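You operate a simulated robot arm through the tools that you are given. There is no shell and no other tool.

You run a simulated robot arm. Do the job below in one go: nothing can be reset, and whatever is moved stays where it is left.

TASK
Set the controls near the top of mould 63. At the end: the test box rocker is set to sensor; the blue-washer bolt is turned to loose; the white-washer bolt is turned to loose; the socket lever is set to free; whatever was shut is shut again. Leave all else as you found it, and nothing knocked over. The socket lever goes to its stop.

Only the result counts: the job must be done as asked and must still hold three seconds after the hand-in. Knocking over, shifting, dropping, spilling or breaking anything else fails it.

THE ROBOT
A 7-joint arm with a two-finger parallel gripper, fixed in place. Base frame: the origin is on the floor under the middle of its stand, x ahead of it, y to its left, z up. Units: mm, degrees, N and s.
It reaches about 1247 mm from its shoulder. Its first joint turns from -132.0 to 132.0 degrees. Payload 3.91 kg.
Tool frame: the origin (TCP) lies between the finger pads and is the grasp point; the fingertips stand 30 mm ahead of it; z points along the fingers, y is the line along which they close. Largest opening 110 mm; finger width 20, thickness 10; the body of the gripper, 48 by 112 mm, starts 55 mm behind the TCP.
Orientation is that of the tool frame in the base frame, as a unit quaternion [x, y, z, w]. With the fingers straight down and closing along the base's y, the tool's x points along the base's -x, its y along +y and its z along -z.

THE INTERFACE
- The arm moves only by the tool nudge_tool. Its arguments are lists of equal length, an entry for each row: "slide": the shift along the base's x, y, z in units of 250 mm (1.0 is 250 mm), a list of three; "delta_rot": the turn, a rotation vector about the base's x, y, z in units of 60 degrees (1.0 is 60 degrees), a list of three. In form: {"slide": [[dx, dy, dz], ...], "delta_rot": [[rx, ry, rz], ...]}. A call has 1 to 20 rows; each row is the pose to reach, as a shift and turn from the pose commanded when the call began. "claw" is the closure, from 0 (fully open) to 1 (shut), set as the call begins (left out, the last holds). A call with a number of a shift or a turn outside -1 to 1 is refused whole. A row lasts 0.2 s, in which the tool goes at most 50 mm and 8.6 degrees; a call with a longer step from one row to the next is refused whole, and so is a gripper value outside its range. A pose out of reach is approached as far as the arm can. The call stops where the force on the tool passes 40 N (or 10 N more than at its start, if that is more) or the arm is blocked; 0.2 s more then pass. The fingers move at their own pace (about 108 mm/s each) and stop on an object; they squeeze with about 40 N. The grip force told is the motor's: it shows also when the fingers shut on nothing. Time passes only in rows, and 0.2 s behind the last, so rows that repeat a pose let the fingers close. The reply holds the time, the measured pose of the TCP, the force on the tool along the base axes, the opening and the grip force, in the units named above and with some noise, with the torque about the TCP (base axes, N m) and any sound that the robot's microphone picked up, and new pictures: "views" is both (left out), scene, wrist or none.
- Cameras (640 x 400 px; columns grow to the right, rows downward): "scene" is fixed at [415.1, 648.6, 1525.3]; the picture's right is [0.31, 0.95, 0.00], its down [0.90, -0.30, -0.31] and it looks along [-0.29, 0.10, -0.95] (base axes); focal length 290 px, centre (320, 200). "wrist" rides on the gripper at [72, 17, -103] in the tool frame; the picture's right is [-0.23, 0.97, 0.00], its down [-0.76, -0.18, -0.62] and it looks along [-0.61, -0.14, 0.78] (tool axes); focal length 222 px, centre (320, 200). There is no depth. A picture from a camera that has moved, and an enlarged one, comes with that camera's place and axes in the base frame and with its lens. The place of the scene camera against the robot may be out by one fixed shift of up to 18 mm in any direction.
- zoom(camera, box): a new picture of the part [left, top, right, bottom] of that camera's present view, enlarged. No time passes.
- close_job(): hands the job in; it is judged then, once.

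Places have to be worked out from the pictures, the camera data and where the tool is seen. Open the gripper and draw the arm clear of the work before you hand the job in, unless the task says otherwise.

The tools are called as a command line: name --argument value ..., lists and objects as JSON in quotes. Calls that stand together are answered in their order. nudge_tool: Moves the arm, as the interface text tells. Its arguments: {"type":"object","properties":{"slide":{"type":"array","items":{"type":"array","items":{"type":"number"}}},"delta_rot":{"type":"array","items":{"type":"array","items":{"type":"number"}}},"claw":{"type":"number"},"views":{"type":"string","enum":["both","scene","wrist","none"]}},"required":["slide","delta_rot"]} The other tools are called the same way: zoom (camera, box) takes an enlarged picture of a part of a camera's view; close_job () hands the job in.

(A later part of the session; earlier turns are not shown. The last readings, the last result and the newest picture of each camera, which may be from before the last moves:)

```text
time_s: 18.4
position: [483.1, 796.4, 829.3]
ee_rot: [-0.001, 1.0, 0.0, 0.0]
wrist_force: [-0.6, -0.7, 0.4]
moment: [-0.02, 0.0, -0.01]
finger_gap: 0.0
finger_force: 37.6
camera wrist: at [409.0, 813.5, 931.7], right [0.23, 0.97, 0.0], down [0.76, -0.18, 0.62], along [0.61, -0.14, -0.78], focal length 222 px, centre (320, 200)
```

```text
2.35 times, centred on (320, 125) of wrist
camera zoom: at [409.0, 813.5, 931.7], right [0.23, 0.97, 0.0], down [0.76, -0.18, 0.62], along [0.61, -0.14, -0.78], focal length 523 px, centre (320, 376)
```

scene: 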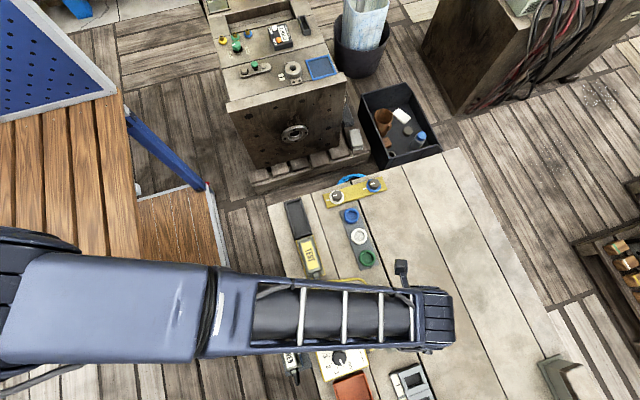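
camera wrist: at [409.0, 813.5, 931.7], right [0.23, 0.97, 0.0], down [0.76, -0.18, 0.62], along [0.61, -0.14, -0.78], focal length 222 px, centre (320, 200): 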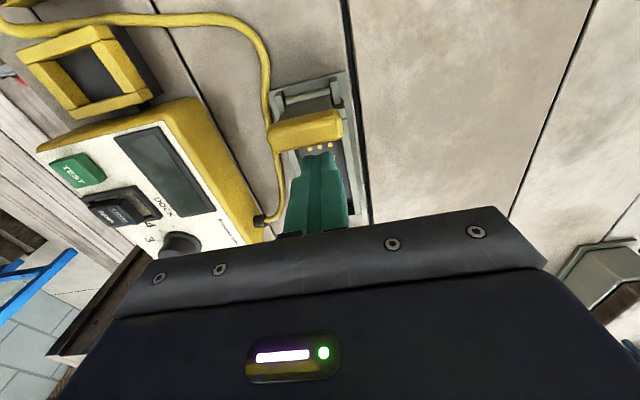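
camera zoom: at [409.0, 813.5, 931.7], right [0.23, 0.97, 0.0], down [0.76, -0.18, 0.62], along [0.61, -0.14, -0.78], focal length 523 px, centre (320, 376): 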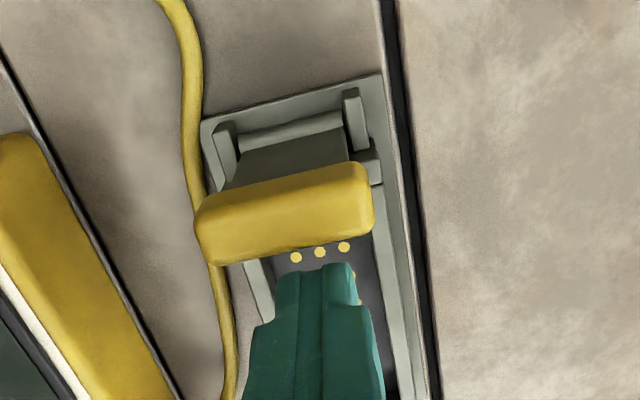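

The fingertips sit just off the handle's +x face. I push gently toward −x in small steps, watching the force.

nudge_tool --slide '[[-0.016, 0, 0], [-0.032, 0, 0], [-0.048, 0, 0], [-0.064, 0, 0], [-0.08, 0, 0]]' --delta_rot '[[0, 0, 0], [0, 0, 0], [0, 0, 0], [0, 0, 0], [0, 0, 0]]' --claw 1.0 --views "wrist"

zoom --camera "wrist" --box '[240, 40, 400, 210]'

```text
time_s: 19.6
position: [463.5, 795.5, 829.0]
ee_rot: [0.0, 1.0, 0.0, 0.0]
wrist_force: [-0.5, 0.6, 0.7]
moment: [0.03, -0.01, -0.01]
finger_gap: 0.0
finger_force: 38.1
camera wrist: at [389.4, 812.1, 931.5], right [0.23, 0.97, 0.0], down [0.76, -0.18, 0.62], along [0.61, -0.14, -0.78], focal length 222 px, centre (320, 200)
```

wrist: 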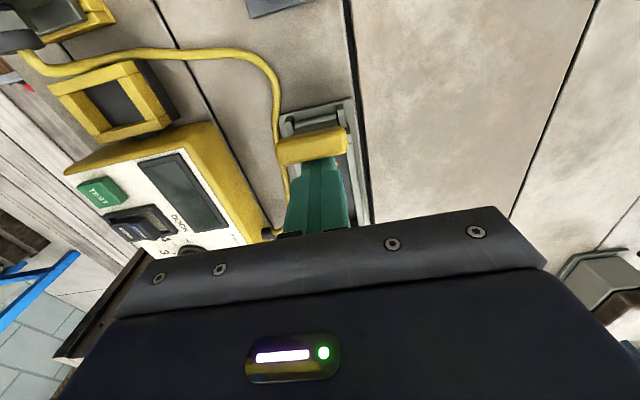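

```text
2.35 times, centred on (320, 125) of wrist
camera zoom: at [389.4, 812.1, 931.5], right [0.23, 0.97, 0.0], down [0.76, -0.18, 0.62], along [0.61, -0.14, -0.78], focal length 523 px, centre (320, 376)
```

zoom: 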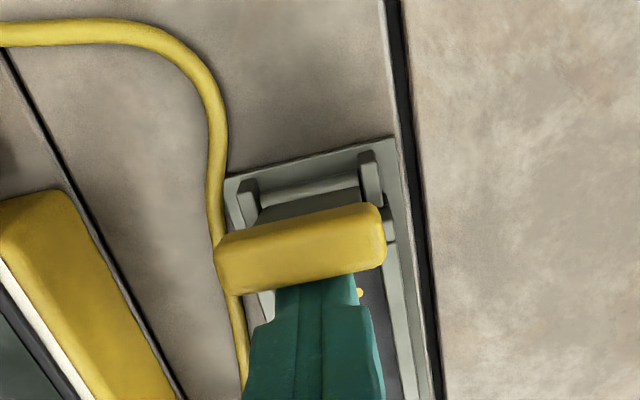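

The handle moved about 10 mm with next to no force, so it swings outward (−x). I keep following its arc.

nudge_tool --slide '[[-0.02, 0, 0], [-0.04, 0, -0.004], [-0.064, 0, -0.008], [-0.084, 0, -0.016], [-0.108, 0, -0.028]]' --delta_rot '[[0, 0, 0], [0, 0, 0], [0, 0, 0], [0, 0, 0], [0, 0, 0]]' --claw 1.0 --views "wrist"

zoom --camera "wrist" --box '[240, 60, 400, 230]'

```text
time_s: 20.8
position: [436.7, 796.3, 820.0]
ee_rot: [0.001, 1.0, 0.0, 0.0]
wrist_force: [-0.1, 0.3, 0.0]
moment: [0.0, -0.01, 0.05]
finger_gap: 0.0
finger_force: 38.0
camera wrist: at [362.6, 812.1, 923.3], right [0.23, 0.97, 0.0], down [0.76, -0.18, 0.62], along [0.61, -0.14, -0.78], focal length 222 px, centre (320, 200)
```

wrist: 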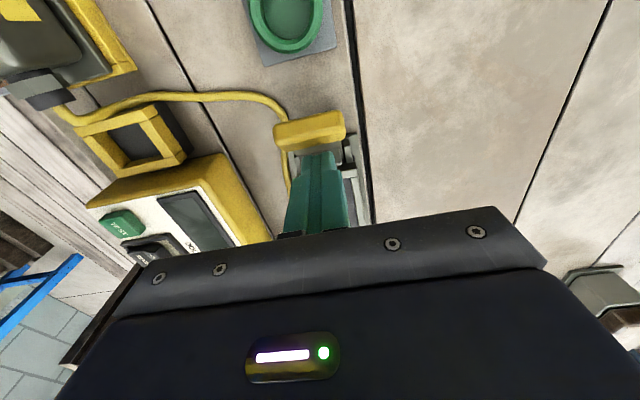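

```text
2.35 times, centred on (320, 145) of wrist
camera zoom: at [362.6, 812.1, 923.3], right [0.23, 0.97, 0.0], down [0.76, -0.18, 0.62], along [0.61, -0.14, -0.78], focal length 523 px, centre (320, 329)
```

zoom: 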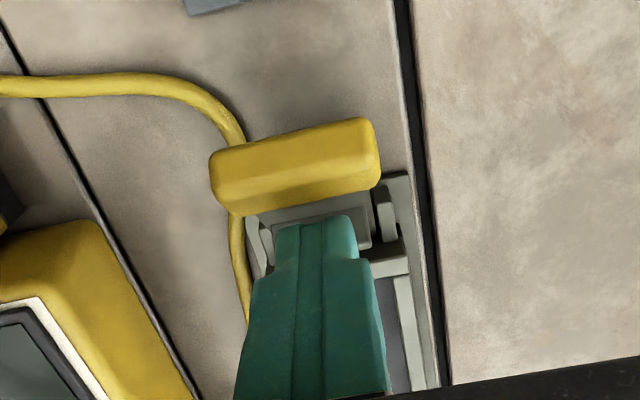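

Handle is at about 45° outward and still free. I continue the arc to find the stop.

nudge_tool --slide '[[-0.018, 0, -0.016], [-0.036, 0, -0.034], [-0.05, 0, -0.05], [-0.064, 0, -0.066]]' --delta_rot '[[0, 0, 0], [0, 0, 0], [0, 0, 0], [0, 0, 0]]' --claw 1.0 --views "wrist"

zoom --camera "wrist" --box '[240, 60, 400, 230]'

```text
time_s: 21.5
position: [432.2, 796.1, 817.8]
ee_rot: [0.002, 1.0, 0.003, 0.003]
wrist_force: [5.3, -0.9, 5.3]
moment: [0.03, -0.07, 0.02]
finger_gap: 0.1
finger_force: 37.7
stopped in row 3: the force on the tool passed its limit at 46 N (the readings are from after the stop); the commanded pose is now the measured one
camera wrist: at [358.8, 811.9, 920.2], right [0.23, 0.97, 0.01], down [0.76, -0.18, 0.63], along [0.61, -0.14, -0.78], focal length 222 px, centre (320, 200)
```

wrist: 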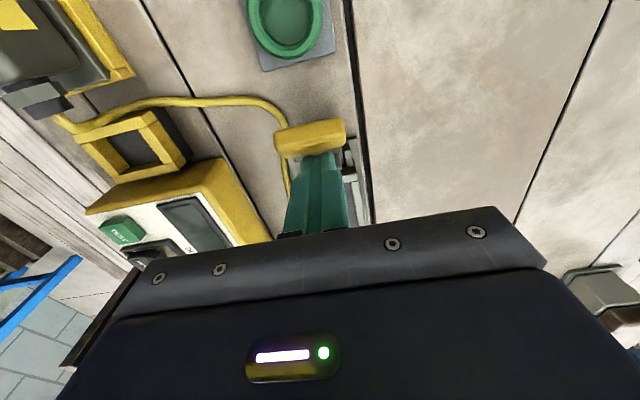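

```text
2.35 times, centred on (320, 145) of wrist
camera zoom: at [358.8, 811.9, 920.2], right [0.23, 0.97, 0.01], down [0.76, -0.18, 0.63], along [0.61, -0.14, -0.78], focal length 523 px, centre (320, 329)
```

zoom: 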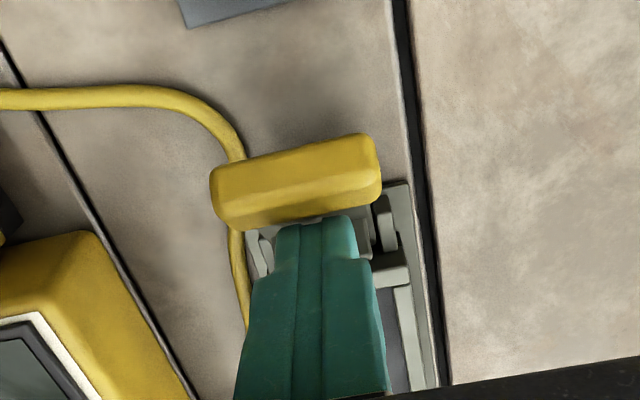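

The push met a firm stop (46 N) with the lever at about 48° outward. I lift the fingers and look at whether the lever stays there.

nudge_tool --slide '[[0.02, 0, 0.02], [0.02, 0, 0.08], [0.0, 0, 0.16], [-0.08, 0, 0.16], [-0.08, 0, 0.16]]' --delta_rot '[[0, 0, 0], [0, 0, 0], [0, 0, 0], [0, 0, 0], [0, 0, 0]]' --claw 1.0 --views "wrist"

zoom --camera "wrist" --box '[240, 60, 400, 230]'

```text
time_s: 22.7
position: [412.4, 794.2, 856.3]
ee_rot: [0.001, 1.0, 0.003, 0.003]
wrist_force: [0.0, 0.5, 0.0]
moment: [0.0, -0.02, 0.03]
finger_gap: 0.0
finger_force: 38.0
camera wrist: at [338.4, 811.2, 959.4], right [0.23, 0.97, 0.01], down [0.76, -0.18, 0.63], along [0.61, -0.14, -0.78], focal length 222 px, centre (320, 200)
```

wrist: 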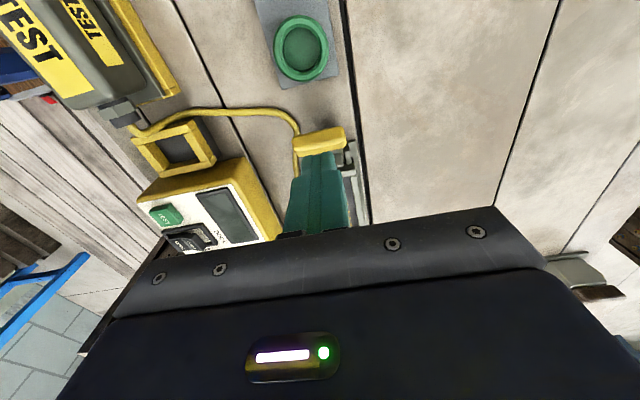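

```text
2.35 times, centred on (320, 145) of wrist
camera zoom: at [338.4, 811.2, 959.4], right [0.23, 0.97, 0.01], down [0.76, -0.18, 0.63], along [0.61, -0.14, -0.78], focal length 523 px, centre (320, 329)
```

zoom: 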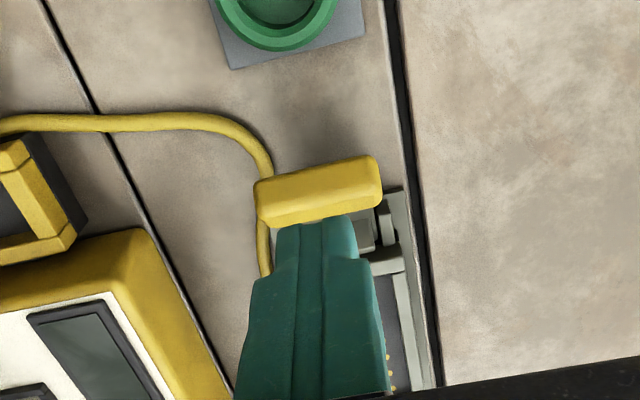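

The lever stays out at about 47°. To make sure it is fully on its stop I press once lightly from above on the handle.

nudge_tool --slide '[[0, 0, -0.04], [0, 0, -0.07], [0, 0, -0.08], [0, 0, -0.086], [0, 0, -0.092], [0, 0, -0.098]]' --delta_rot '[[0, 0, 0], [0, 0, 0], [0, 0, 0], [0, 0, 0], [0, 0, 0], [0, 0, 0]]' --claw 1.0 --views "wrist"

zoom --camera "wrist" --box '[240, 60, 400, 230]'

```text
time_s: 24.1
position: [411.3, 794.0, 835.5]
ee_rot: [0.002, 1.0, 0.005, 0.005]
wrist_force: [0.0, -7.9, 35.0]
moment: [-0.35, 0.11, 0.08]
finger_gap: 0.0
finger_force: 37.7
camera wrist: at [337.9, 811.0, 938.1], right [0.23, 0.97, 0.01], down [0.76, -0.19, 0.63], along [0.61, -0.14, -0.78], focal length 222 px, centre (320, 200)
```

wrist: 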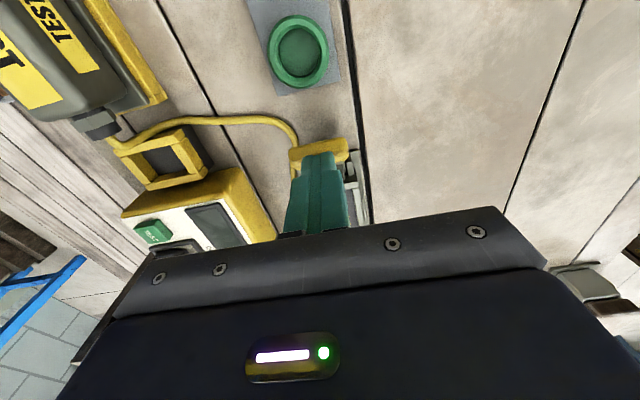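

```text
2.35 times, centred on (320, 145) of wrist
camera zoom: at [337.9, 811.0, 938.1], right [0.23, 0.97, 0.01], down [0.76, -0.19, 0.63], along [0.61, -0.14, -0.78], focal length 523 px, centre (320, 329)
```

zoom: 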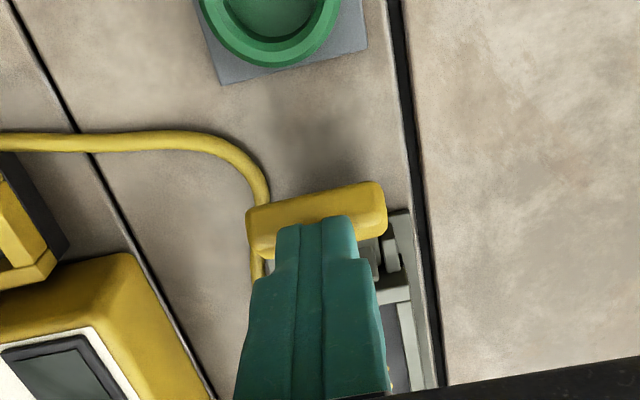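

The handle holds firm at z 805 under 35 N, so the lever is on its stop. I lift off, then move over the bolts and open the gripper.

nudge_tool --slide '[[0, 0, 0.06], [0, 0, 0.2], [0, 0, 0.34]]' --delta_rot '[[0, 0, 0], [0, 0, 0], [0, 0, 0]]' --claw 1.0 --views "wrist"

zoom --camera "wrist" --box '[240, 60, 400, 230]'

nudge_tool --slide '[[-0.18, 0.04, 0], [-0.36, 0.08, 0], [-0.54, 0.12, 0], [-0.72, 0.13, 0], [-0.88, 0.13, 0], [-0.96, 0.13, 0], [-0.96, 0.13, 0]]' --delta_rot '[[0, 0, 0], [0, 0, 0], [0, 0, 0], [0, 0, 0], [0, 0, 0], [0, 0, 0], [0, 0, 0]]' --claw 0.0 --views "both"

zoom --camera "wrist" --box '[240, 30, 410, 170]'

```text
time_s: 24.9
position: [411.3, 795.0, 915.9]
ee_rot: [0.002, 1.0, 0.002, 0.002]
wrist_force: [0.4, 0.0, -0.8]
moment: [-0.02, -0.03, -0.06]
finger_gap: 0.0
finger_force: 37.5
camera wrist: at [337.7, 811.4, 1018.7], right [0.23, 0.97, 0.01], down [0.76, -0.18, 0.63], along [0.61, -0.14, -0.78], focal length 222 px, centre (320, 200)
```

wrist: 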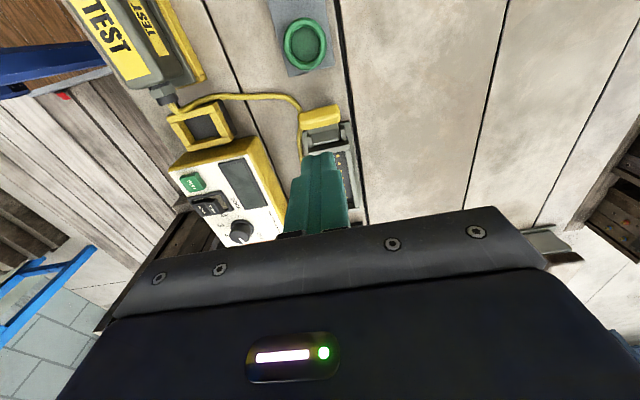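

```text
2.35 times, centred on (320, 145) of wrist
camera zoom: at [337.7, 811.4, 1018.7], right [0.23, 0.97, 0.01], down [0.76, -0.18, 0.63], along [0.61, -0.14, -0.78], focal length 523 px, centre (320, 329)
```

zoom: 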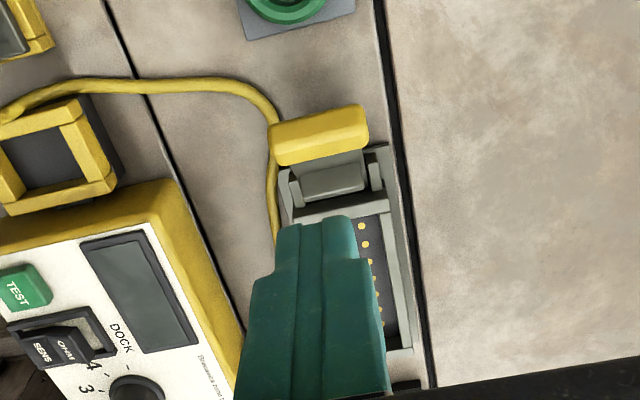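

```text
time_s: 26.5
position: [171.5, 827.3, 917.4]
ee_rot: [0.001, 1.0, 0.003, 0.003]
wrist_force: [0.1, -1.1, 0.5]
moment: [-0.02, -0.03, 0.02]
finger_gap: 110.3
finger_force: 0.0
camera wrist: at [97.5, 844.1, 1020.4], right [0.23, 0.97, 0.01], down [0.76, -0.18, 0.63], along [0.61, -0.14, -0.78], focal length 222 px, centre (320, 200)
```

scene: 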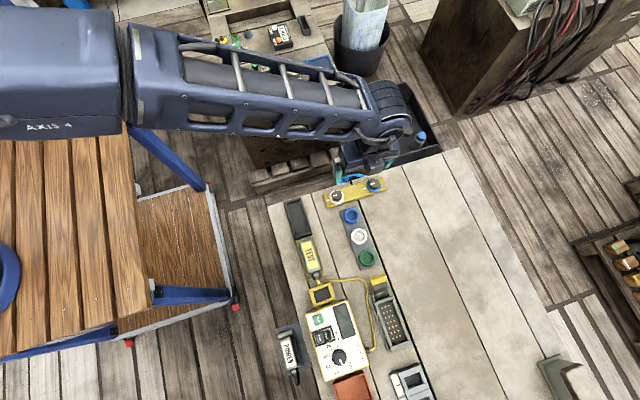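
wrist: 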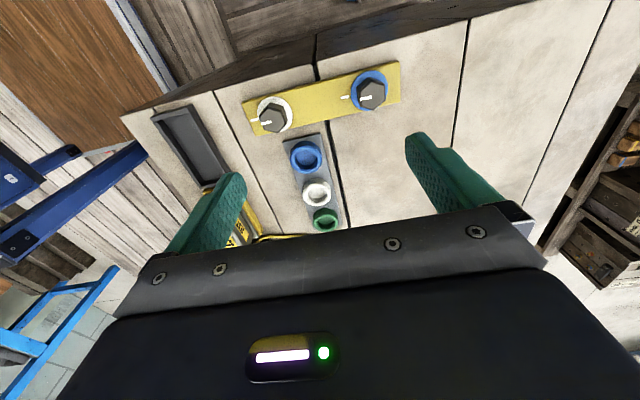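

```text
2.86 times, centred on (325, 100) of wrist
camera zoom: at [97.5, 844.1, 1020.4], right [0.23, 0.97, 0.01], down [0.76, -0.18, 0.63], along [0.61, -0.14, -0.78], focal length 635 px, centre (306, 486)
```

zoom: 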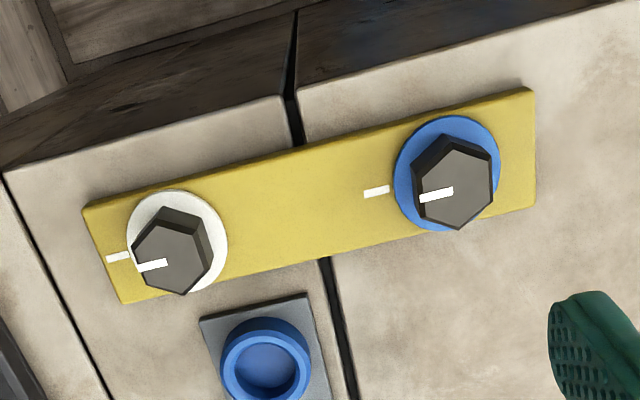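

Lever rests outward at its stop. The bolts' hex flats face ±y, which suits my closing line, but their height is still uncertain (750–790). I move over the blue bolt, lower and level the tool to measure it better.

nudge_tool --slide '[[-0.008, 0.11, -0.06], [-0.016, 0.22, -0.14], [-0.016, 0.22, -0.21], [-0.016, 0.22, -0.21]]' --delta_rot '[[-0.003, 0.003, 0.002], [-0.0055, 0.0055, 0.003], [-0.0055, 0.0055, 0.003], [-0.0055, 0.0055, 0.003]]' --claw 0.0 --views "wrist"

zoom --camera "wrist" --box '[220, 50, 420, 175]'

```text
time_s: 27.5
position: [167.6, 882.6, 864.4]
ee_rot: [0.0, 1.0, -0.001, 0.0]
wrist_force: [-0.1, 0.2, 1.0]
moment: [-0.04, -0.02, -0.02]
finger_gap: 110.1
finger_force: 0.1
camera wrist: at [93.3, 899.4, 967.5], right [0.23, 0.97, 0.0], down [0.76, -0.18, 0.62], along [0.61, -0.14, -0.78], focal length 222 px, centre (320, 200)
```

wrist: 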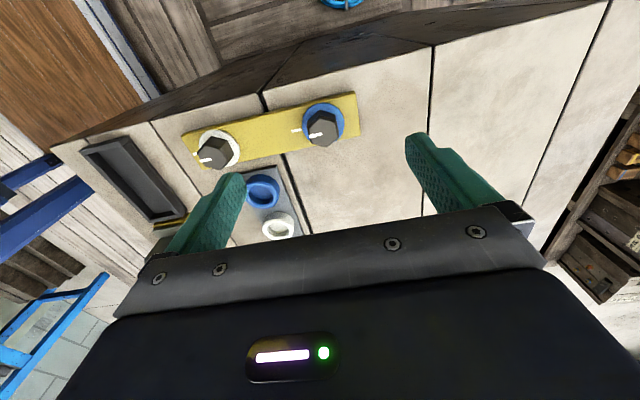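

```text
3.20 times, centred on (320, 112) of wrist
camera zoom: at [93.3, 899.4, 967.5], right [0.23, 0.97, 0.0], down [0.76, -0.18, 0.62], along [0.61, -0.14, -0.78], focal length 711 px, centre (320, 480)
```

zoom: 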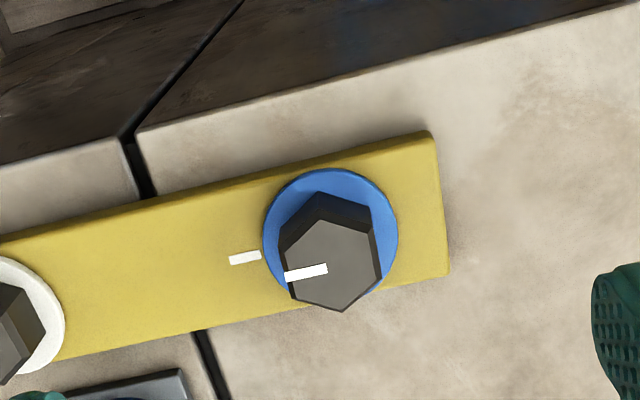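

zoom --camera "wrist" --box '[290, 90, 360, 155]'

zoom --camera "wrist" --box '[185, 115, 255, 180]'

```text
6.15 times, centred on (325, 122) of wrist
camera zoom: at [93.3, 899.4, 967.5], right [0.23, 0.97, 0.0], down [0.76, -0.18, 0.62], along [0.61, -0.14, -0.78], focal length 1367 px, centre (289, 677)
```

zoom: 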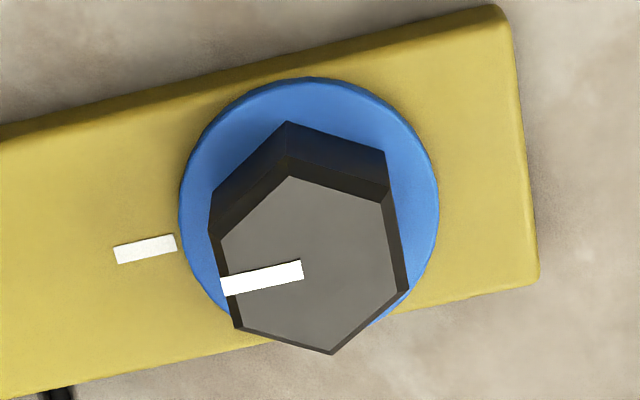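

```text
6.15 times, centred on (220, 148) of wrist
camera zoom: at [93.3, 899.4, 967.5], right [0.23, 0.97, 0.0], down [0.76, -0.18, 0.62], along [0.61, -0.14, -0.78], focal length 1367 px, centre (935, 523)
```

zoom: 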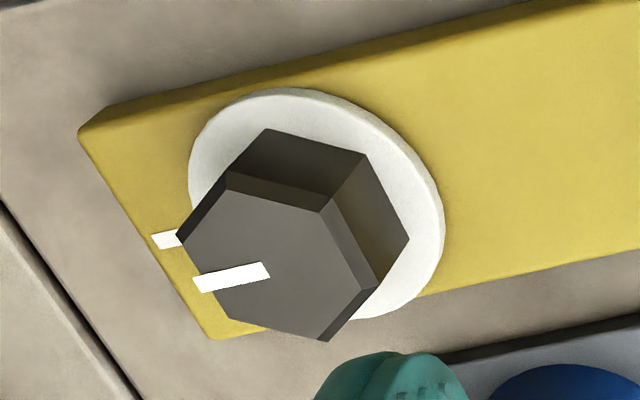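

The blue bolt's hex is about 24 mm across flats with flats square to y, centre near (169.4, 886), top near z 779. I descend with open fingers straddling it, watching for contact.

nudge_tool --slide '[[0.005, 0.009, -0.08], [0.005, 0.009, -0.16], [0.005, 0.009, -0.22], [0.005, 0.009, -0.26], [0.005, 0.009, -0.26]]' --delta_rot '[[0, 0, 0], [0, 0, 0], [0, 0, 0], [0, 0, 0], [0, 0, 0]]' --claw 0.3 --views "wrist"

zoom --camera "wrist" --box '[220, 80, 420, 220]'

```text
time_s: 28.7
position: [168.3, 885.0, 800.0]
ee_rot: [-0.001, 1.0, 0.0, 0.0]
wrist_force: [-0.9, 0.2, -0.2]
moment: [0.0, -0.04, 0.03]
finger_gap: 77.0
finger_force: 0.1
camera wrist: at [95.8, 902.0, 902.9], right [0.23, 0.97, 0.0], down [0.76, -0.18, 0.62], along [0.61, -0.14, -0.78], focal length 222 px, centre (320, 200)
```

wrist: 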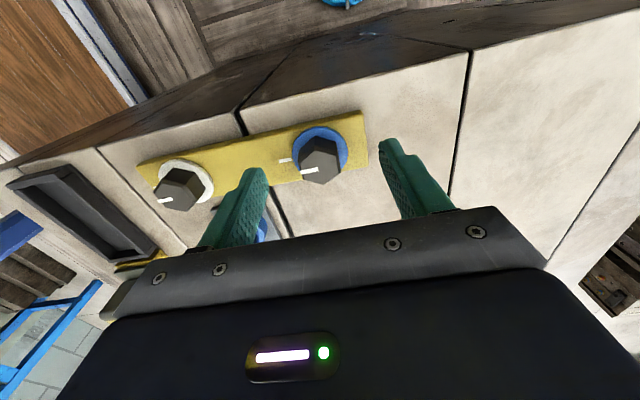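

```text
2.86 times, centred on (320, 150) of wrist
camera zoom: at [95.8, 902.0, 902.9], right [0.23, 0.97, 0.0], down [0.76, -0.18, 0.62], along [0.61, -0.14, -0.78], focal length 635 px, centre (320, 343)
```

zoom: 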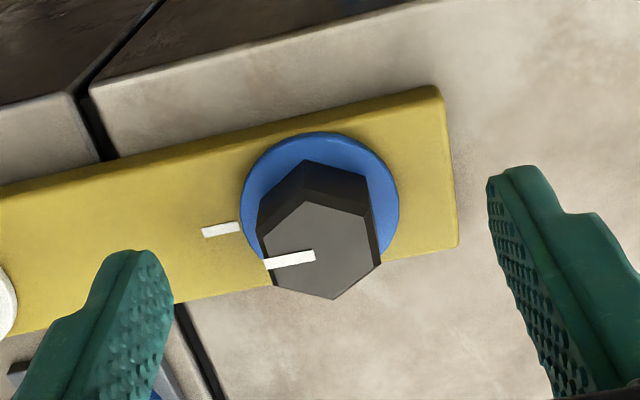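

Fingers straddle the hex evenly, with its top near z 768–776. I shift +1.5 mm in x, go about 12 mm lower in small steps, then close on the flats.

nudge_tool --slide '[[0.006, 0, -0.012], [0.006, 0, -0.024], [0.006, 0, -0.036], [0.006, 0, -0.05]]' --delta_rot '[[0, 0, 0], [0, 0, 0], [0, 0, 0], [0, 0, 0]]' --claw 0.45 --views "wrist"

zoom --camera "wrist" --box '[220, 80, 420, 220]'

```text
time_s: 29.7
position: [170.4, 885.2, 786.2]
ee_rot: [0.001, 1.0, -0.001, 0.0]
wrist_force: [-1.4, 0.6, -0.5]
moment: [-0.01, 0.0, -0.03]
finger_gap: 60.6
finger_force: 0.1
camera wrist: at [97.8, 902.3, 889.7], right [0.23, 0.97, 0.0], down [0.76, -0.18, 0.62], along [0.61, -0.14, -0.78], focal length 222 px, centre (320, 200)
```

wrist: 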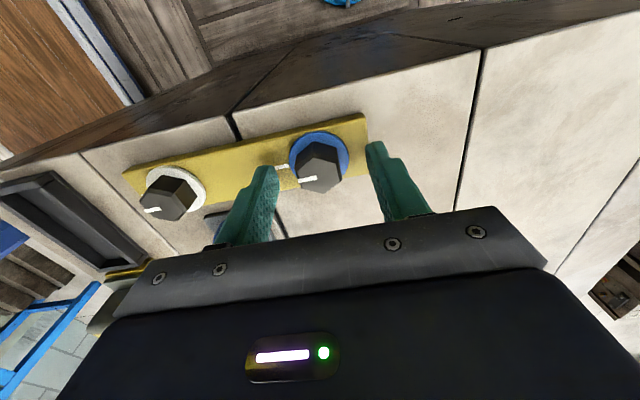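

```text
2.86 times, centred on (320, 150) of wrist
camera zoom: at [97.8, 902.3, 889.7], right [0.23, 0.97, 0.0], down [0.76, -0.18, 0.62], along [0.61, -0.14, -0.78], focal length 635 px, centre (320, 343)
```

zoom: 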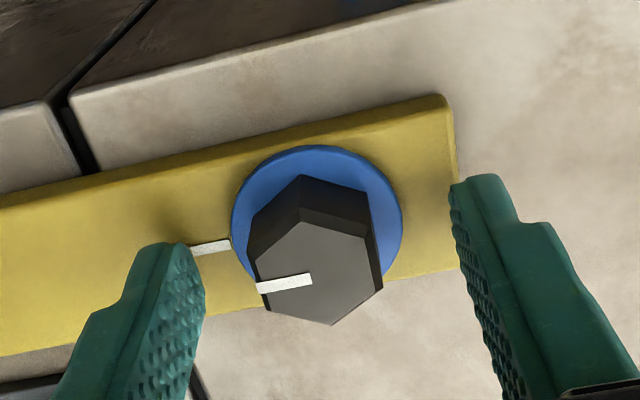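

Three low views agree: hex top at z 767, centre near (174, 884.5), washer top near 741. I shift +3 mm x, −1 mm y, 8 mm lower (tips at about 750), then close.

nudge_tool --slide '[[0.006, -0.002, 0], [0.012, -0.004, -0.012], [0.012, -0.004, -0.022], [0.012, -0.004, -0.032]]' --delta_rot '[[0, 0, 0], [0, 0, 0], [0, 0, 0], [0, 0, 0]]' --claw 0.45 --views "none"

nudge_tool --slide '[[0, 0, 0], [0, 0, 0], [0, 0, 0]]' --delta_rot '[[0, 0, 0], [0, 0, 0], [0, 0, 0]]' --claw 1.0 --views "wrist"

zoom --camera "wrist" --box '[220, 80, 420, 220]'

```text
time_s: 30.7
position: [174.9, 884.9, 782.3]
ee_rot: [0.0, 1.0, 0.002, 0.001]
wrist_force: [-0.2, -1.5, 26.5]
moment: [-1.01, 0.13, -0.07]
finger_gap: 61.3
finger_force: 0.4
```

```text
time_s: 31.0
position: [174.2, 884.5, 781.6]
ee_rot: [-0.001, 1.0, 0.002, 0.001]
wrist_force: [-0.3, 4.7, 4.1]
moment: [-0.05, 0.09, 0.01]
finger_gap: 27.4
finger_force: 39.5
stopped in row 1: the force on the tool passed its limit at 91 N (the readings are from after the stop); the commanded pose is now the measured one
camera wrist: at [100.8, 901.4, 885.0], right [0.23, 0.97, 0.0], down [0.76, -0.18, 0.62], along [0.61, -0.14, -0.78], focal length 222 px, centre (320, 200)
```

wrist: 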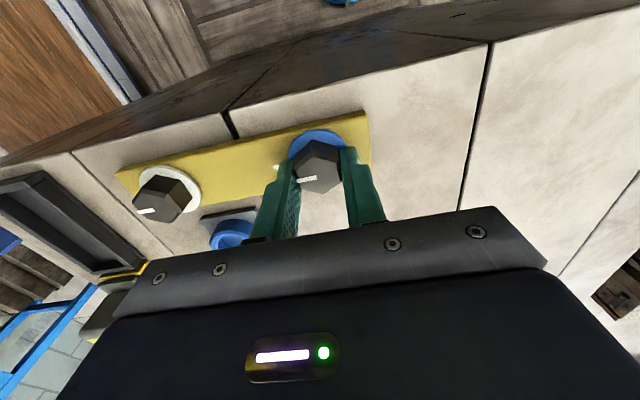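

```text
2.86 times, centred on (320, 150) of wrist
camera zoom: at [100.8, 901.4, 885.0], right [0.23, 0.97, 0.0], down [0.76, -0.18, 0.62], along [0.61, -0.14, -0.78], focal length 635 px, centre (320, 343)
```

zoom: 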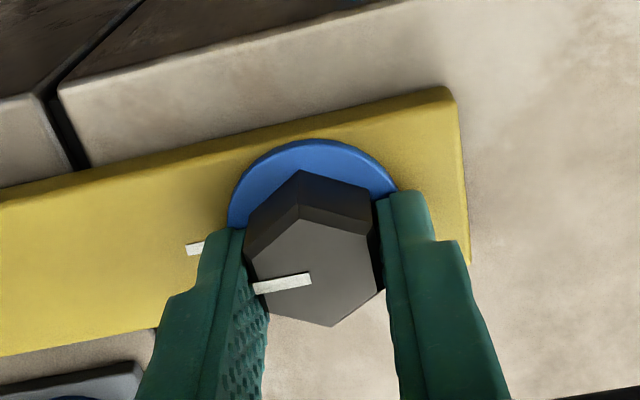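

The fingers hold the hex at 27.4 mm and the residual force is small. The strap surface is near z 752. I start turning counter-clockwise (seen from above) in small steps and watch torque.

nudge_tool --slide '[[0, 0, 0.003], [0, 0, 0.003], [0, 0, 0.003], [0, 0, 0.003]]' --delta_rot '[[0, 0, 0], [0, 0, 0.07], [0, 0, 0.14], [0, 0, 0.21]]' --claw 1.0 --views "wrist"

zoom --camera "wrist" --box '[220, 80, 420, 220]'

```text
time_s: 32.0
position: [175.4, 885.2, 783.6]
ee_rot: [-0.109, 0.994, 0.002, 0.0]
wrist_force: [-0.9, 38.2, -2.6]
moment: [0.58, 0.34, -0.17]
finger_gap: 27.2
finger_force: 44.7
camera wrist: at [98.9, 885.7, 885.4], right [0.01, 1.0, 0.0], down [0.78, -0.01, 0.62], along [0.62, 0.0, -0.78], focal length 222 px, centre (320, 200)
```

wrist: 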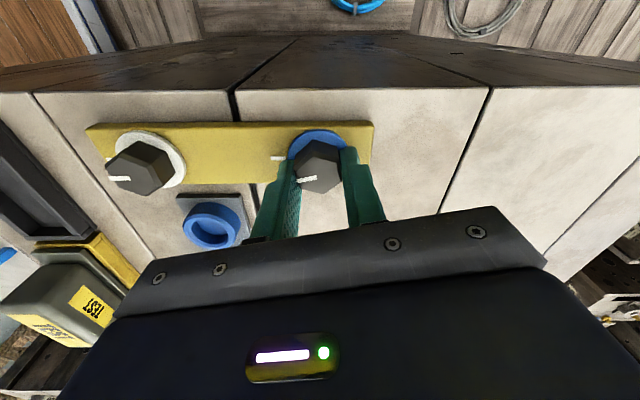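

```text
2.86 times, centred on (320, 150) of wrist
camera zoom: at [98.9, 885.7, 885.4], right [0.01, 1.0, 0.0], down [0.78, -0.01, 0.62], along [0.62, 0.0, -0.78], focal length 635 px, centre (320, 343)
```

zoom: 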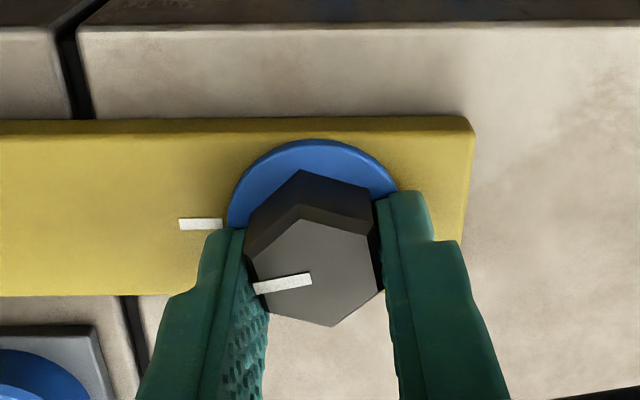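

The bolt turned with the gripper by about 12° but there is a 38 N side load in +y, so I'm off-centre. I shift 1.5 mm toward +y to relieve it.

nudge_tool --slide '[[0, 0.003, 0], [0, 0.006, 0]]' --delta_rot '[[0, 0, 0], [0, 0, 0]]' --claw 1.0 --views "none"

```text
time_s: 32.6
position: [175.3, 886.4, 782.7]
ee_rot: [-0.11, 0.994, -0.001, 0.0]
wrist_force: [-1.0, 16.9, 9.3]
moment: [0.38, 0.06, 0.06]
finger_gap: 27.4
finger_force: 44.4
```

Side load dropped to 17 N. I shift 1.2 mm more and continue turning counter-clockwise.

nudge_tool --slide '[[0, 0.004, 0], [0, 0.005, 0], [0, 0.005, 0], [0, 0.005, 0], [0, 0.005, 0], [0, 0.005, 0]]' --delta_rot '[[0, 0, 0], [0, 0, 0.05], [0, 0, 0.12], [0, 0, 0.19], [0, 0, 0.26], [0, 0, 0.33]]' --claw 1.0 --views "wrist"

zoom --camera "wrist" --box '[220, 80, 420, 220]'

```text
time_s: 34.0
position: [173.4, 886.9, 781.7]
ee_rot: [-0.279, 0.96, 0.0, 0.0]
wrist_force: [-8.2, 0.6, 12.2]
moment: [0.03, 0.12, -0.03]
finger_gap: 27.3
finger_force: 45.2
camera wrist: at [102.6, 862.0, 885.1], right [-0.33, 0.94, 0.0], down [0.74, 0.26, 0.62], along [0.59, 0.21, -0.78], focal length 222 px, centre (320, 200)
```

wrist: 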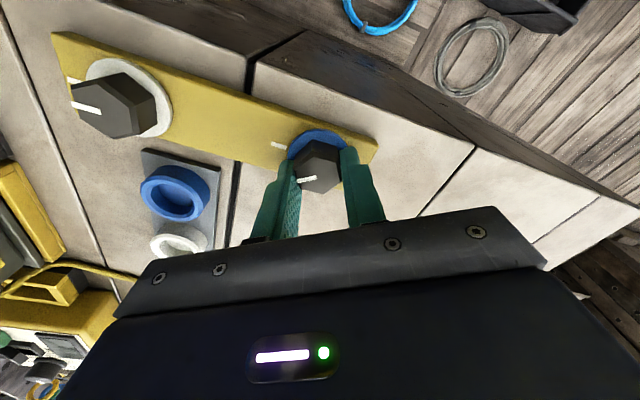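

```text
2.86 times, centred on (320, 150) of wrist
camera zoom: at [102.6, 862.0, 885.1], right [-0.33, 0.94, 0.0], down [0.74, 0.26, 0.62], along [0.59, 0.21, -0.78], focal length 635 px, centre (320, 343)
```

zoom: 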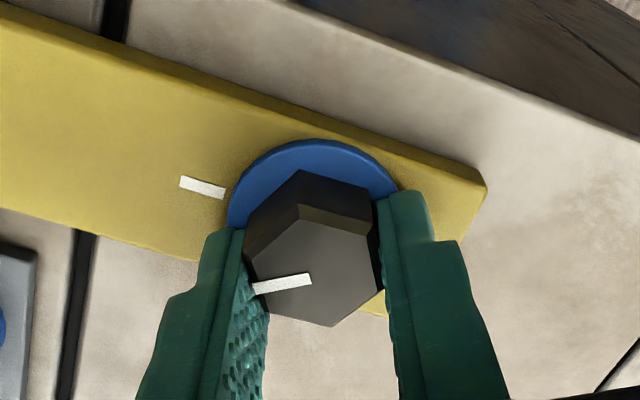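

The bolt follows, now 32° from tight, with almost no load. I continue counter-clockwise, watching the z torque for a stop.

nudge_tool --slide '[[0, 0, 0], [0, 0, 0], [0, 0, 0], [0, 0, 0], [0, 0, 0], [0, 0, 0]]' --delta_rot '[[0, 0, 0.075], [0, 0, 0.15], [0, 0, 0.225], [0, 0, 0.3], [0, 0, 0.375], [0, 0, 0.45]]' --claw 1.0 --views "wrist"

zoom --camera "wrist" --box '[220, 80, 420, 220]'

```text
time_s: 35.4
position: [172.9, 888.0, 783.6]
ee_rot: [-0.496, 0.868, 0.002, -0.001]
wrist_force: [-23.2, 30.2, 9.0]
moment: [0.79, 0.3, -0.14]
finger_gap: 27.1
finger_force: 45.1
camera wrist: at [120.2, 833.8, 885.5], right [-0.72, 0.69, 0.0], down [0.54, 0.56, 0.62], along [0.43, 0.45, -0.78], focal length 222 px, centre (320, 200)
```

wrist: 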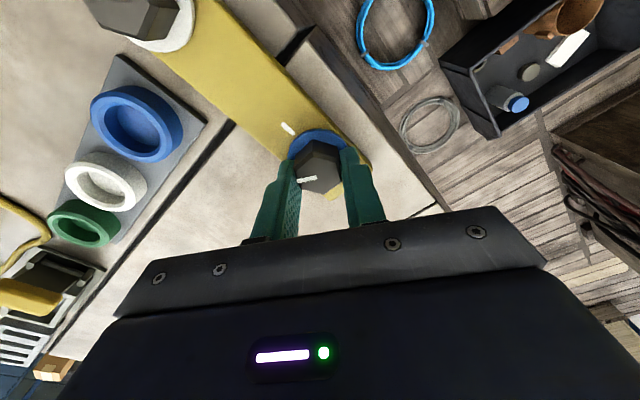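

```text
2.86 times, centred on (320, 150) of wrist
camera zoom: at [120.2, 833.8, 885.5], right [-0.72, 0.69, 0.0], down [0.54, 0.56, 0.62], along [0.43, 0.45, -0.78], focal length 635 px, centre (320, 343)
```

zoom: 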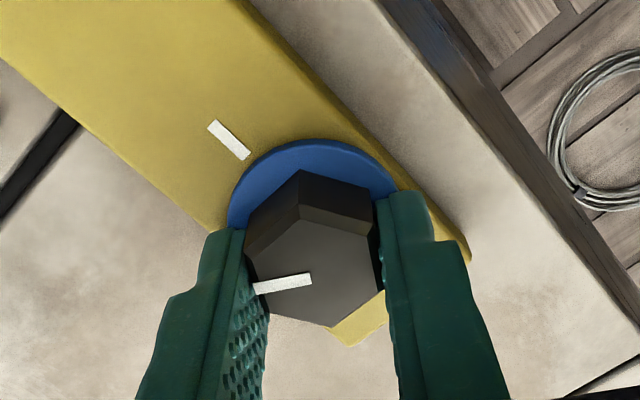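

Now about 60° from tight; the side load points along (−x, +y), so I recentre by 2 mm that way and keep turning.

nudge_tool --slide '[[-0.004, 0.002, 0], [-0.007, 0.004, 0], [-0.007, 0.004, 0], [-0.007, 0.004, 0], [-0.007, 0.004, 0], [-0.007, 0.004, 0], [-0.007, 0.004, 0]]' --delta_rot '[[0, 0, 0], [0, 0, 0.07], [0, 0, 0.14], [0, 0, 0.21], [0, 0, 0.28], [0, 0, 0.35], [0, 0, 0.42]]' --claw 1.0 --views "wrist"

zoom --camera "wrist" --box '[220, 80, 420, 220]'

```text
time_s: 37.0
position: [169.6, 888.0, 783.6]
ee_rot: [-0.674, 0.739, 0.001, 0.001]
wrist_force: [-28.3, 29.3, 20.4]
moment: [0.96, 0.73, -0.14]
finger_gap: 27.7
finger_force: 45.0
camera wrist: at [146.4, 816.9, 885.8], right [-0.95, 0.32, 0.0], down [0.25, 0.74, 0.62], along [0.2, 0.59, -0.78], focal length 222 px, centre (320, 200)
```

wrist: 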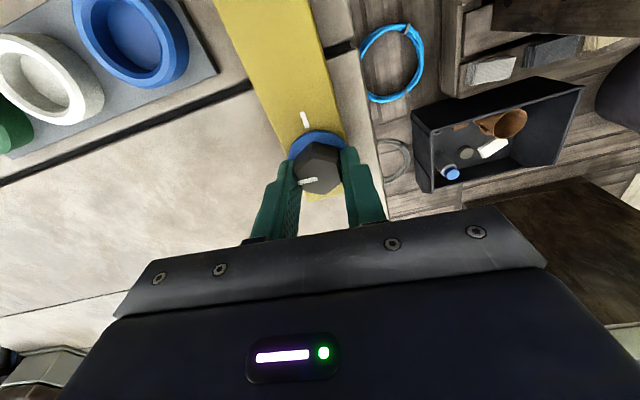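

```text
2.86 times, centred on (320, 150) of wrist
camera zoom: at [146.4, 816.9, 885.8], right [-0.95, 0.32, 0.0], down [0.25, 0.74, 0.62], along [0.2, 0.59, -0.78], focal length 635 px, centre (320, 343)
```

zoom: 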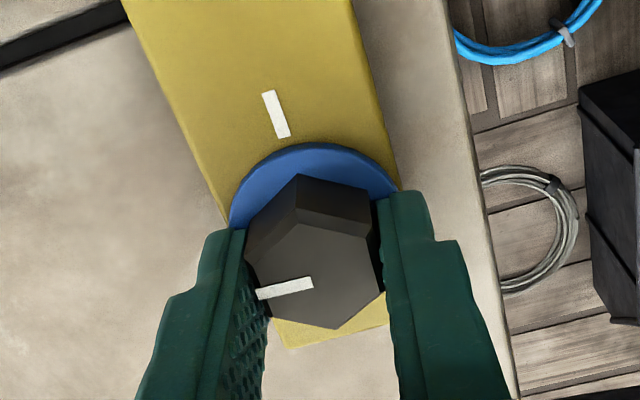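

Turned 85° now with no torsional stop yet. I recentre again toward (−x, +y) and read the forces before going on.

nudge_tool --slide '[[-0.004, 0.003, 0.002], [-0.008, 0.006, 0.003], [-0.008, 0.006, 0.003]]' --delta_rot '[[0, 0, 0], [0, 0, 0], [0, 0, 0]]' --claw 1.0 --views "none"

```text
time_s: 37.8
position: [170.3, 887.7, 782.8]
ee_rot: [-0.673, 0.74, -0.002, 0.0]
wrist_force: [-19.2, -27.2, 26.9]
moment: [-1.02, 0.57, -0.08]
finger_gap: 27.3
finger_force: 45.0
```

nudge_tool --slide '[[-0.004, -0.002, 0.003], [-0.008, -0.003, 0.006], [-0.008, -0.003, 0.006]]' --delta_rot '[[0, 0, 0], [0, 0, 0], [0, 0, 0]]' --claw 1.0 --views "none"

```text
time_s: 38.6
position: [170.8, 887.5, 781.8]
ee_rot: [-0.672, 0.74, -0.002, 0.001]
wrist_force: [3.8, -23.6, 3.1]
moment: [-0.17, -0.02, 0.0]
finger_gap: 27.1
finger_force: 45.1
```

Forces are balanced now. I continue turning slowly past 85° to feel for a stop.

nudge_tool --slide '[[0, -0.002, 0], [0, -0.002, 0], [0, -0.002, 0], [0, -0.002, 0]]' --delta_rot '[[0, 0, 0.03], [0, 0, 0.08], [0, 0, 0.13], [0, 0, 0.18]]' --claw 1.0 --views "wrist"

zoom --camera "wrist" --box '[220, 80, 420, 220]'

```text
time_s: 39.6
position: [169.5, 888.0, 783.8]
ee_rot: [0.74, -0.673, 0.0, 0.0]
wrist_force: [18.8, -11.6, -6.5]
moment: [-0.02, -0.26, 0.06]
finger_gap: 27.0
finger_force: 44.9
camera wrist: at [159.0, 814.1, 886.9], right [-0.99, 0.13, 0.0], down [0.1, 0.77, 0.62], along [0.08, 0.62, -0.78], focal length 222 px, centre (320, 200)
```

wrist: 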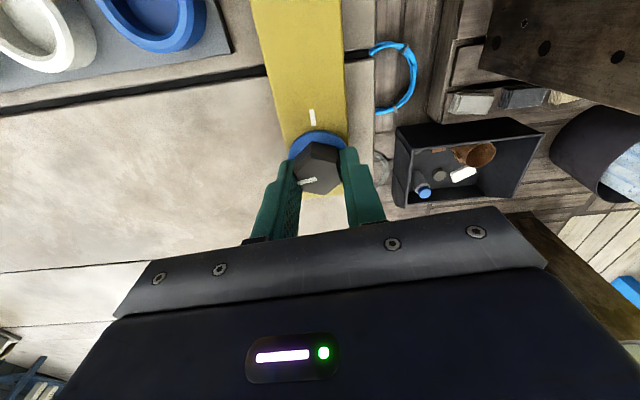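

```text
2.86 times, centred on (320, 150) of wrist
camera zoom: at [159.0, 814.1, 886.9], right [-0.99, 0.13, 0.0], down [0.1, 0.77, 0.62], along [0.08, 0.62, -0.78], focal length 635 px, centre (320, 343)
```

zoom: 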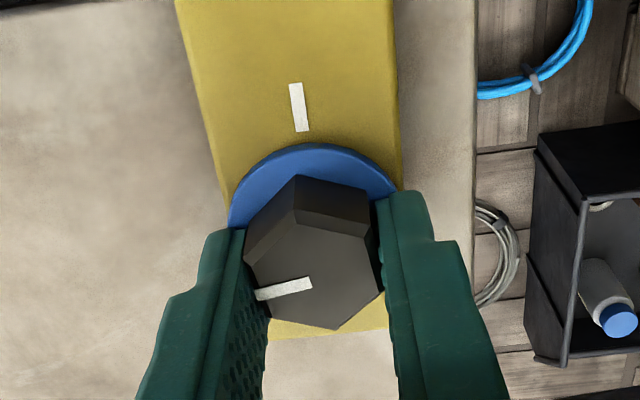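

Now 95° from tight, still following and no stop felt. I continue in small steps to find out whether there's an end stop.

nudge_tool --slide '[[0.002, -0.002, 0], [0.003, -0.003, 0], [0.003, -0.003, 0], [0.003, -0.003, 0], [0.003, -0.003, 0]]' --delta_rot '[[0, 0, 0.05], [0, 0, 0.1], [0, 0, 0.15], [0, 0, 0.2], [0, 0, 0.25]]' --claw 1.0 --views "wrist"

zoom --camera "wrist" --box '[220, 80, 420, 220]'

```text
time_s: 40.8
position: [169.6, 888.2, 784.9]
ee_rot: [0.821, -0.571, -0.001, -0.001]
wrist_force: [6.6, 10.0, -6.6]
moment: [-0.17, -0.26, 0.03]
finger_gap: 27.0
finger_force: 45.0
camera wrist: at [177.8, 813.7, 887.1], right [-0.99, -0.13, 0.0], down [-0.1, 0.77, 0.62], along [-0.08, 0.62, -0.78], focal length 222 px, centre (320, 200)
```

wrist: 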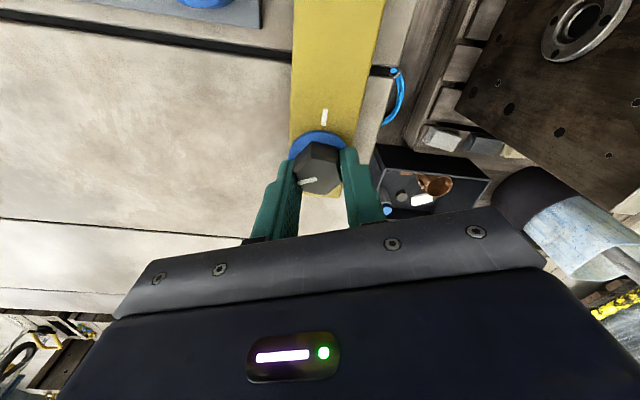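

```text
2.86 times, centred on (320, 150) of wrist
camera zoom: at [177.8, 813.7, 887.1], right [-0.99, -0.13, 0.0], down [-0.1, 0.77, 0.62], along [-0.08, 0.62, -0.78], focal length 635 px, centre (320, 343)
```

zoom: 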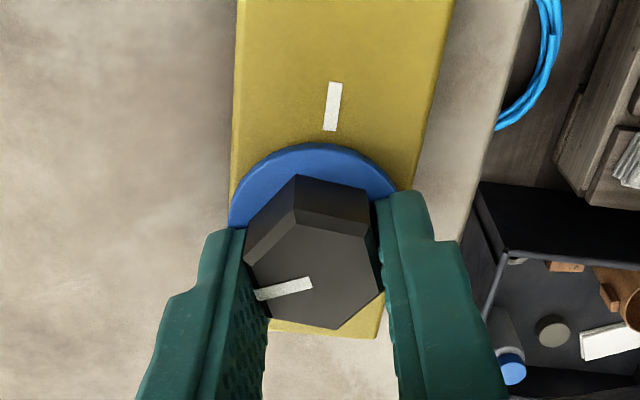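

At 110° the bolt still turns freely. I keep on in small steps looking for the end of its travel.

nudge_tool --slide '[[0, 0, 0], [0, 0, 0], [0, 0, 0], [0, 0, 0], [0, 0, 0]]' --delta_rot '[[0, 0, 0.05], [0, 0, 0.1], [0, 0, 0.15], [0, 0, 0.2], [0, 0, 0.25]]' --claw 1.0 --views "wrist"

zoom --camera "wrist" --box '[220, 80, 420, 220]'

```text
time_s: 42.0
position: [168.2, 888.0, 784.3]
ee_rot: [0.889, -0.458, 0.0, 0.0]
wrist_force: [-3.7, 2.7, -0.3]
moment: [-0.26, -0.13, -0.03]
finger_gap: 27.3
finger_force: 44.8
camera wrist: at [196.0, 818.4, 887.1], right [-0.92, -0.38, 0.0], down [-0.3, 0.72, 0.62], along [-0.24, 0.58, -0.78], focal length 222 px, centre (320, 200)
```

wrist: 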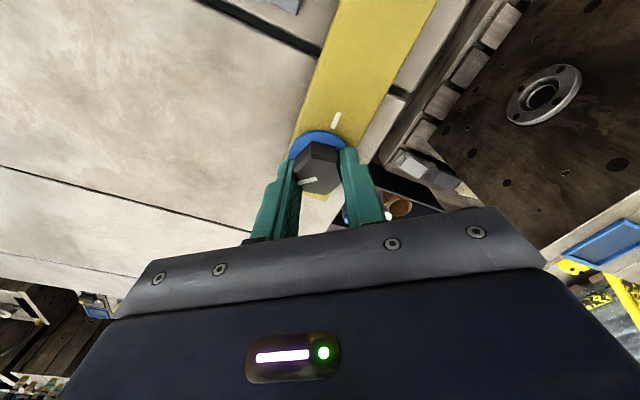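

```text
2.86 times, centred on (320, 150) of wrist
camera zoom: at [196.0, 818.4, 887.1], right [-0.92, -0.38, 0.0], down [-0.3, 0.72, 0.62], along [-0.24, 0.58, -0.78], focal length 635 px, centre (320, 343)
```

zoom: 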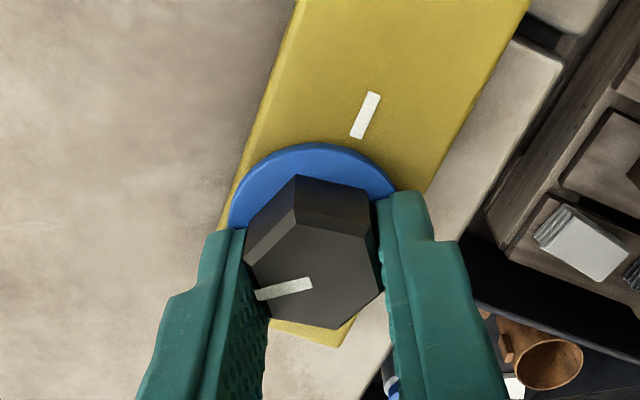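

125° and still free. I go on in small steps.

nudge_tool --slide '[[0, 0, 0], [0, 0, 0], [0, 0, 0], [0, 0, 0], [0, 0, 0]]' --delta_rot '[[0, 0, 0.05], [0, 0, 0.1], [0, 0, 0.15], [0, 0, 0.2], [0, 0, 0.25]]' --claw 1.0 --views "both"

zoom --camera "wrist" --box '[220, 80, 420, 220]'

```text
time_s: 43.2
position: [168.7, 887.3, 783.4]
ee_rot: [0.941, -0.338, -0.001, -0.001]
wrist_force: [-16.6, -1.9, -0.9]
moment: [0.4, 0.86, -0.02]
finger_gap: 27.2
finger_force: 45.3
camera wrist: at [212.2, 827.5, 887.3], right [-0.8, -0.61, 0.0], down [-0.47, 0.62, 0.62], along [-0.38, 0.5, -0.78], focal length 222 px, centre (320, 200)
```

scene: 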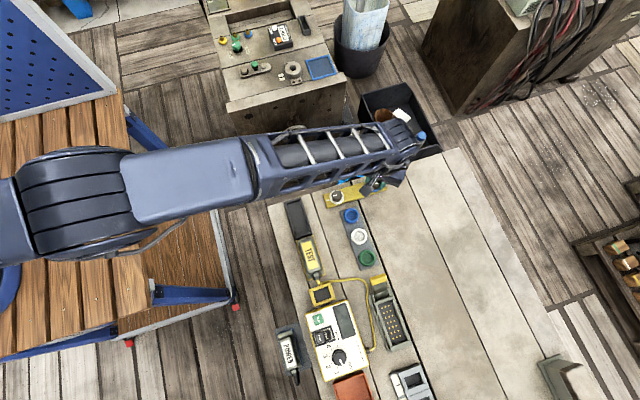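
wrist: 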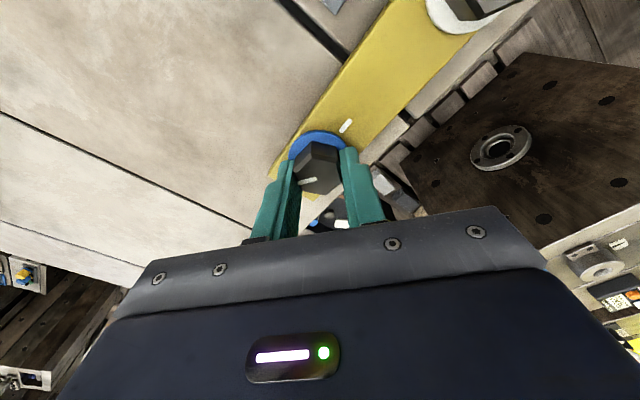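

```text
2.86 times, centred on (320, 150) of wrist
camera zoom: at [212.2, 827.5, 887.3], right [-0.8, -0.61, 0.0], down [-0.47, 0.62, 0.62], along [-0.38, 0.5, -0.78], focal length 635 px, centre (320, 343)
```

zoom: 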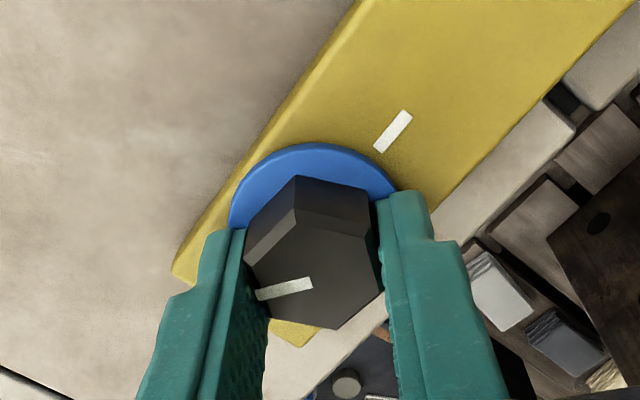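

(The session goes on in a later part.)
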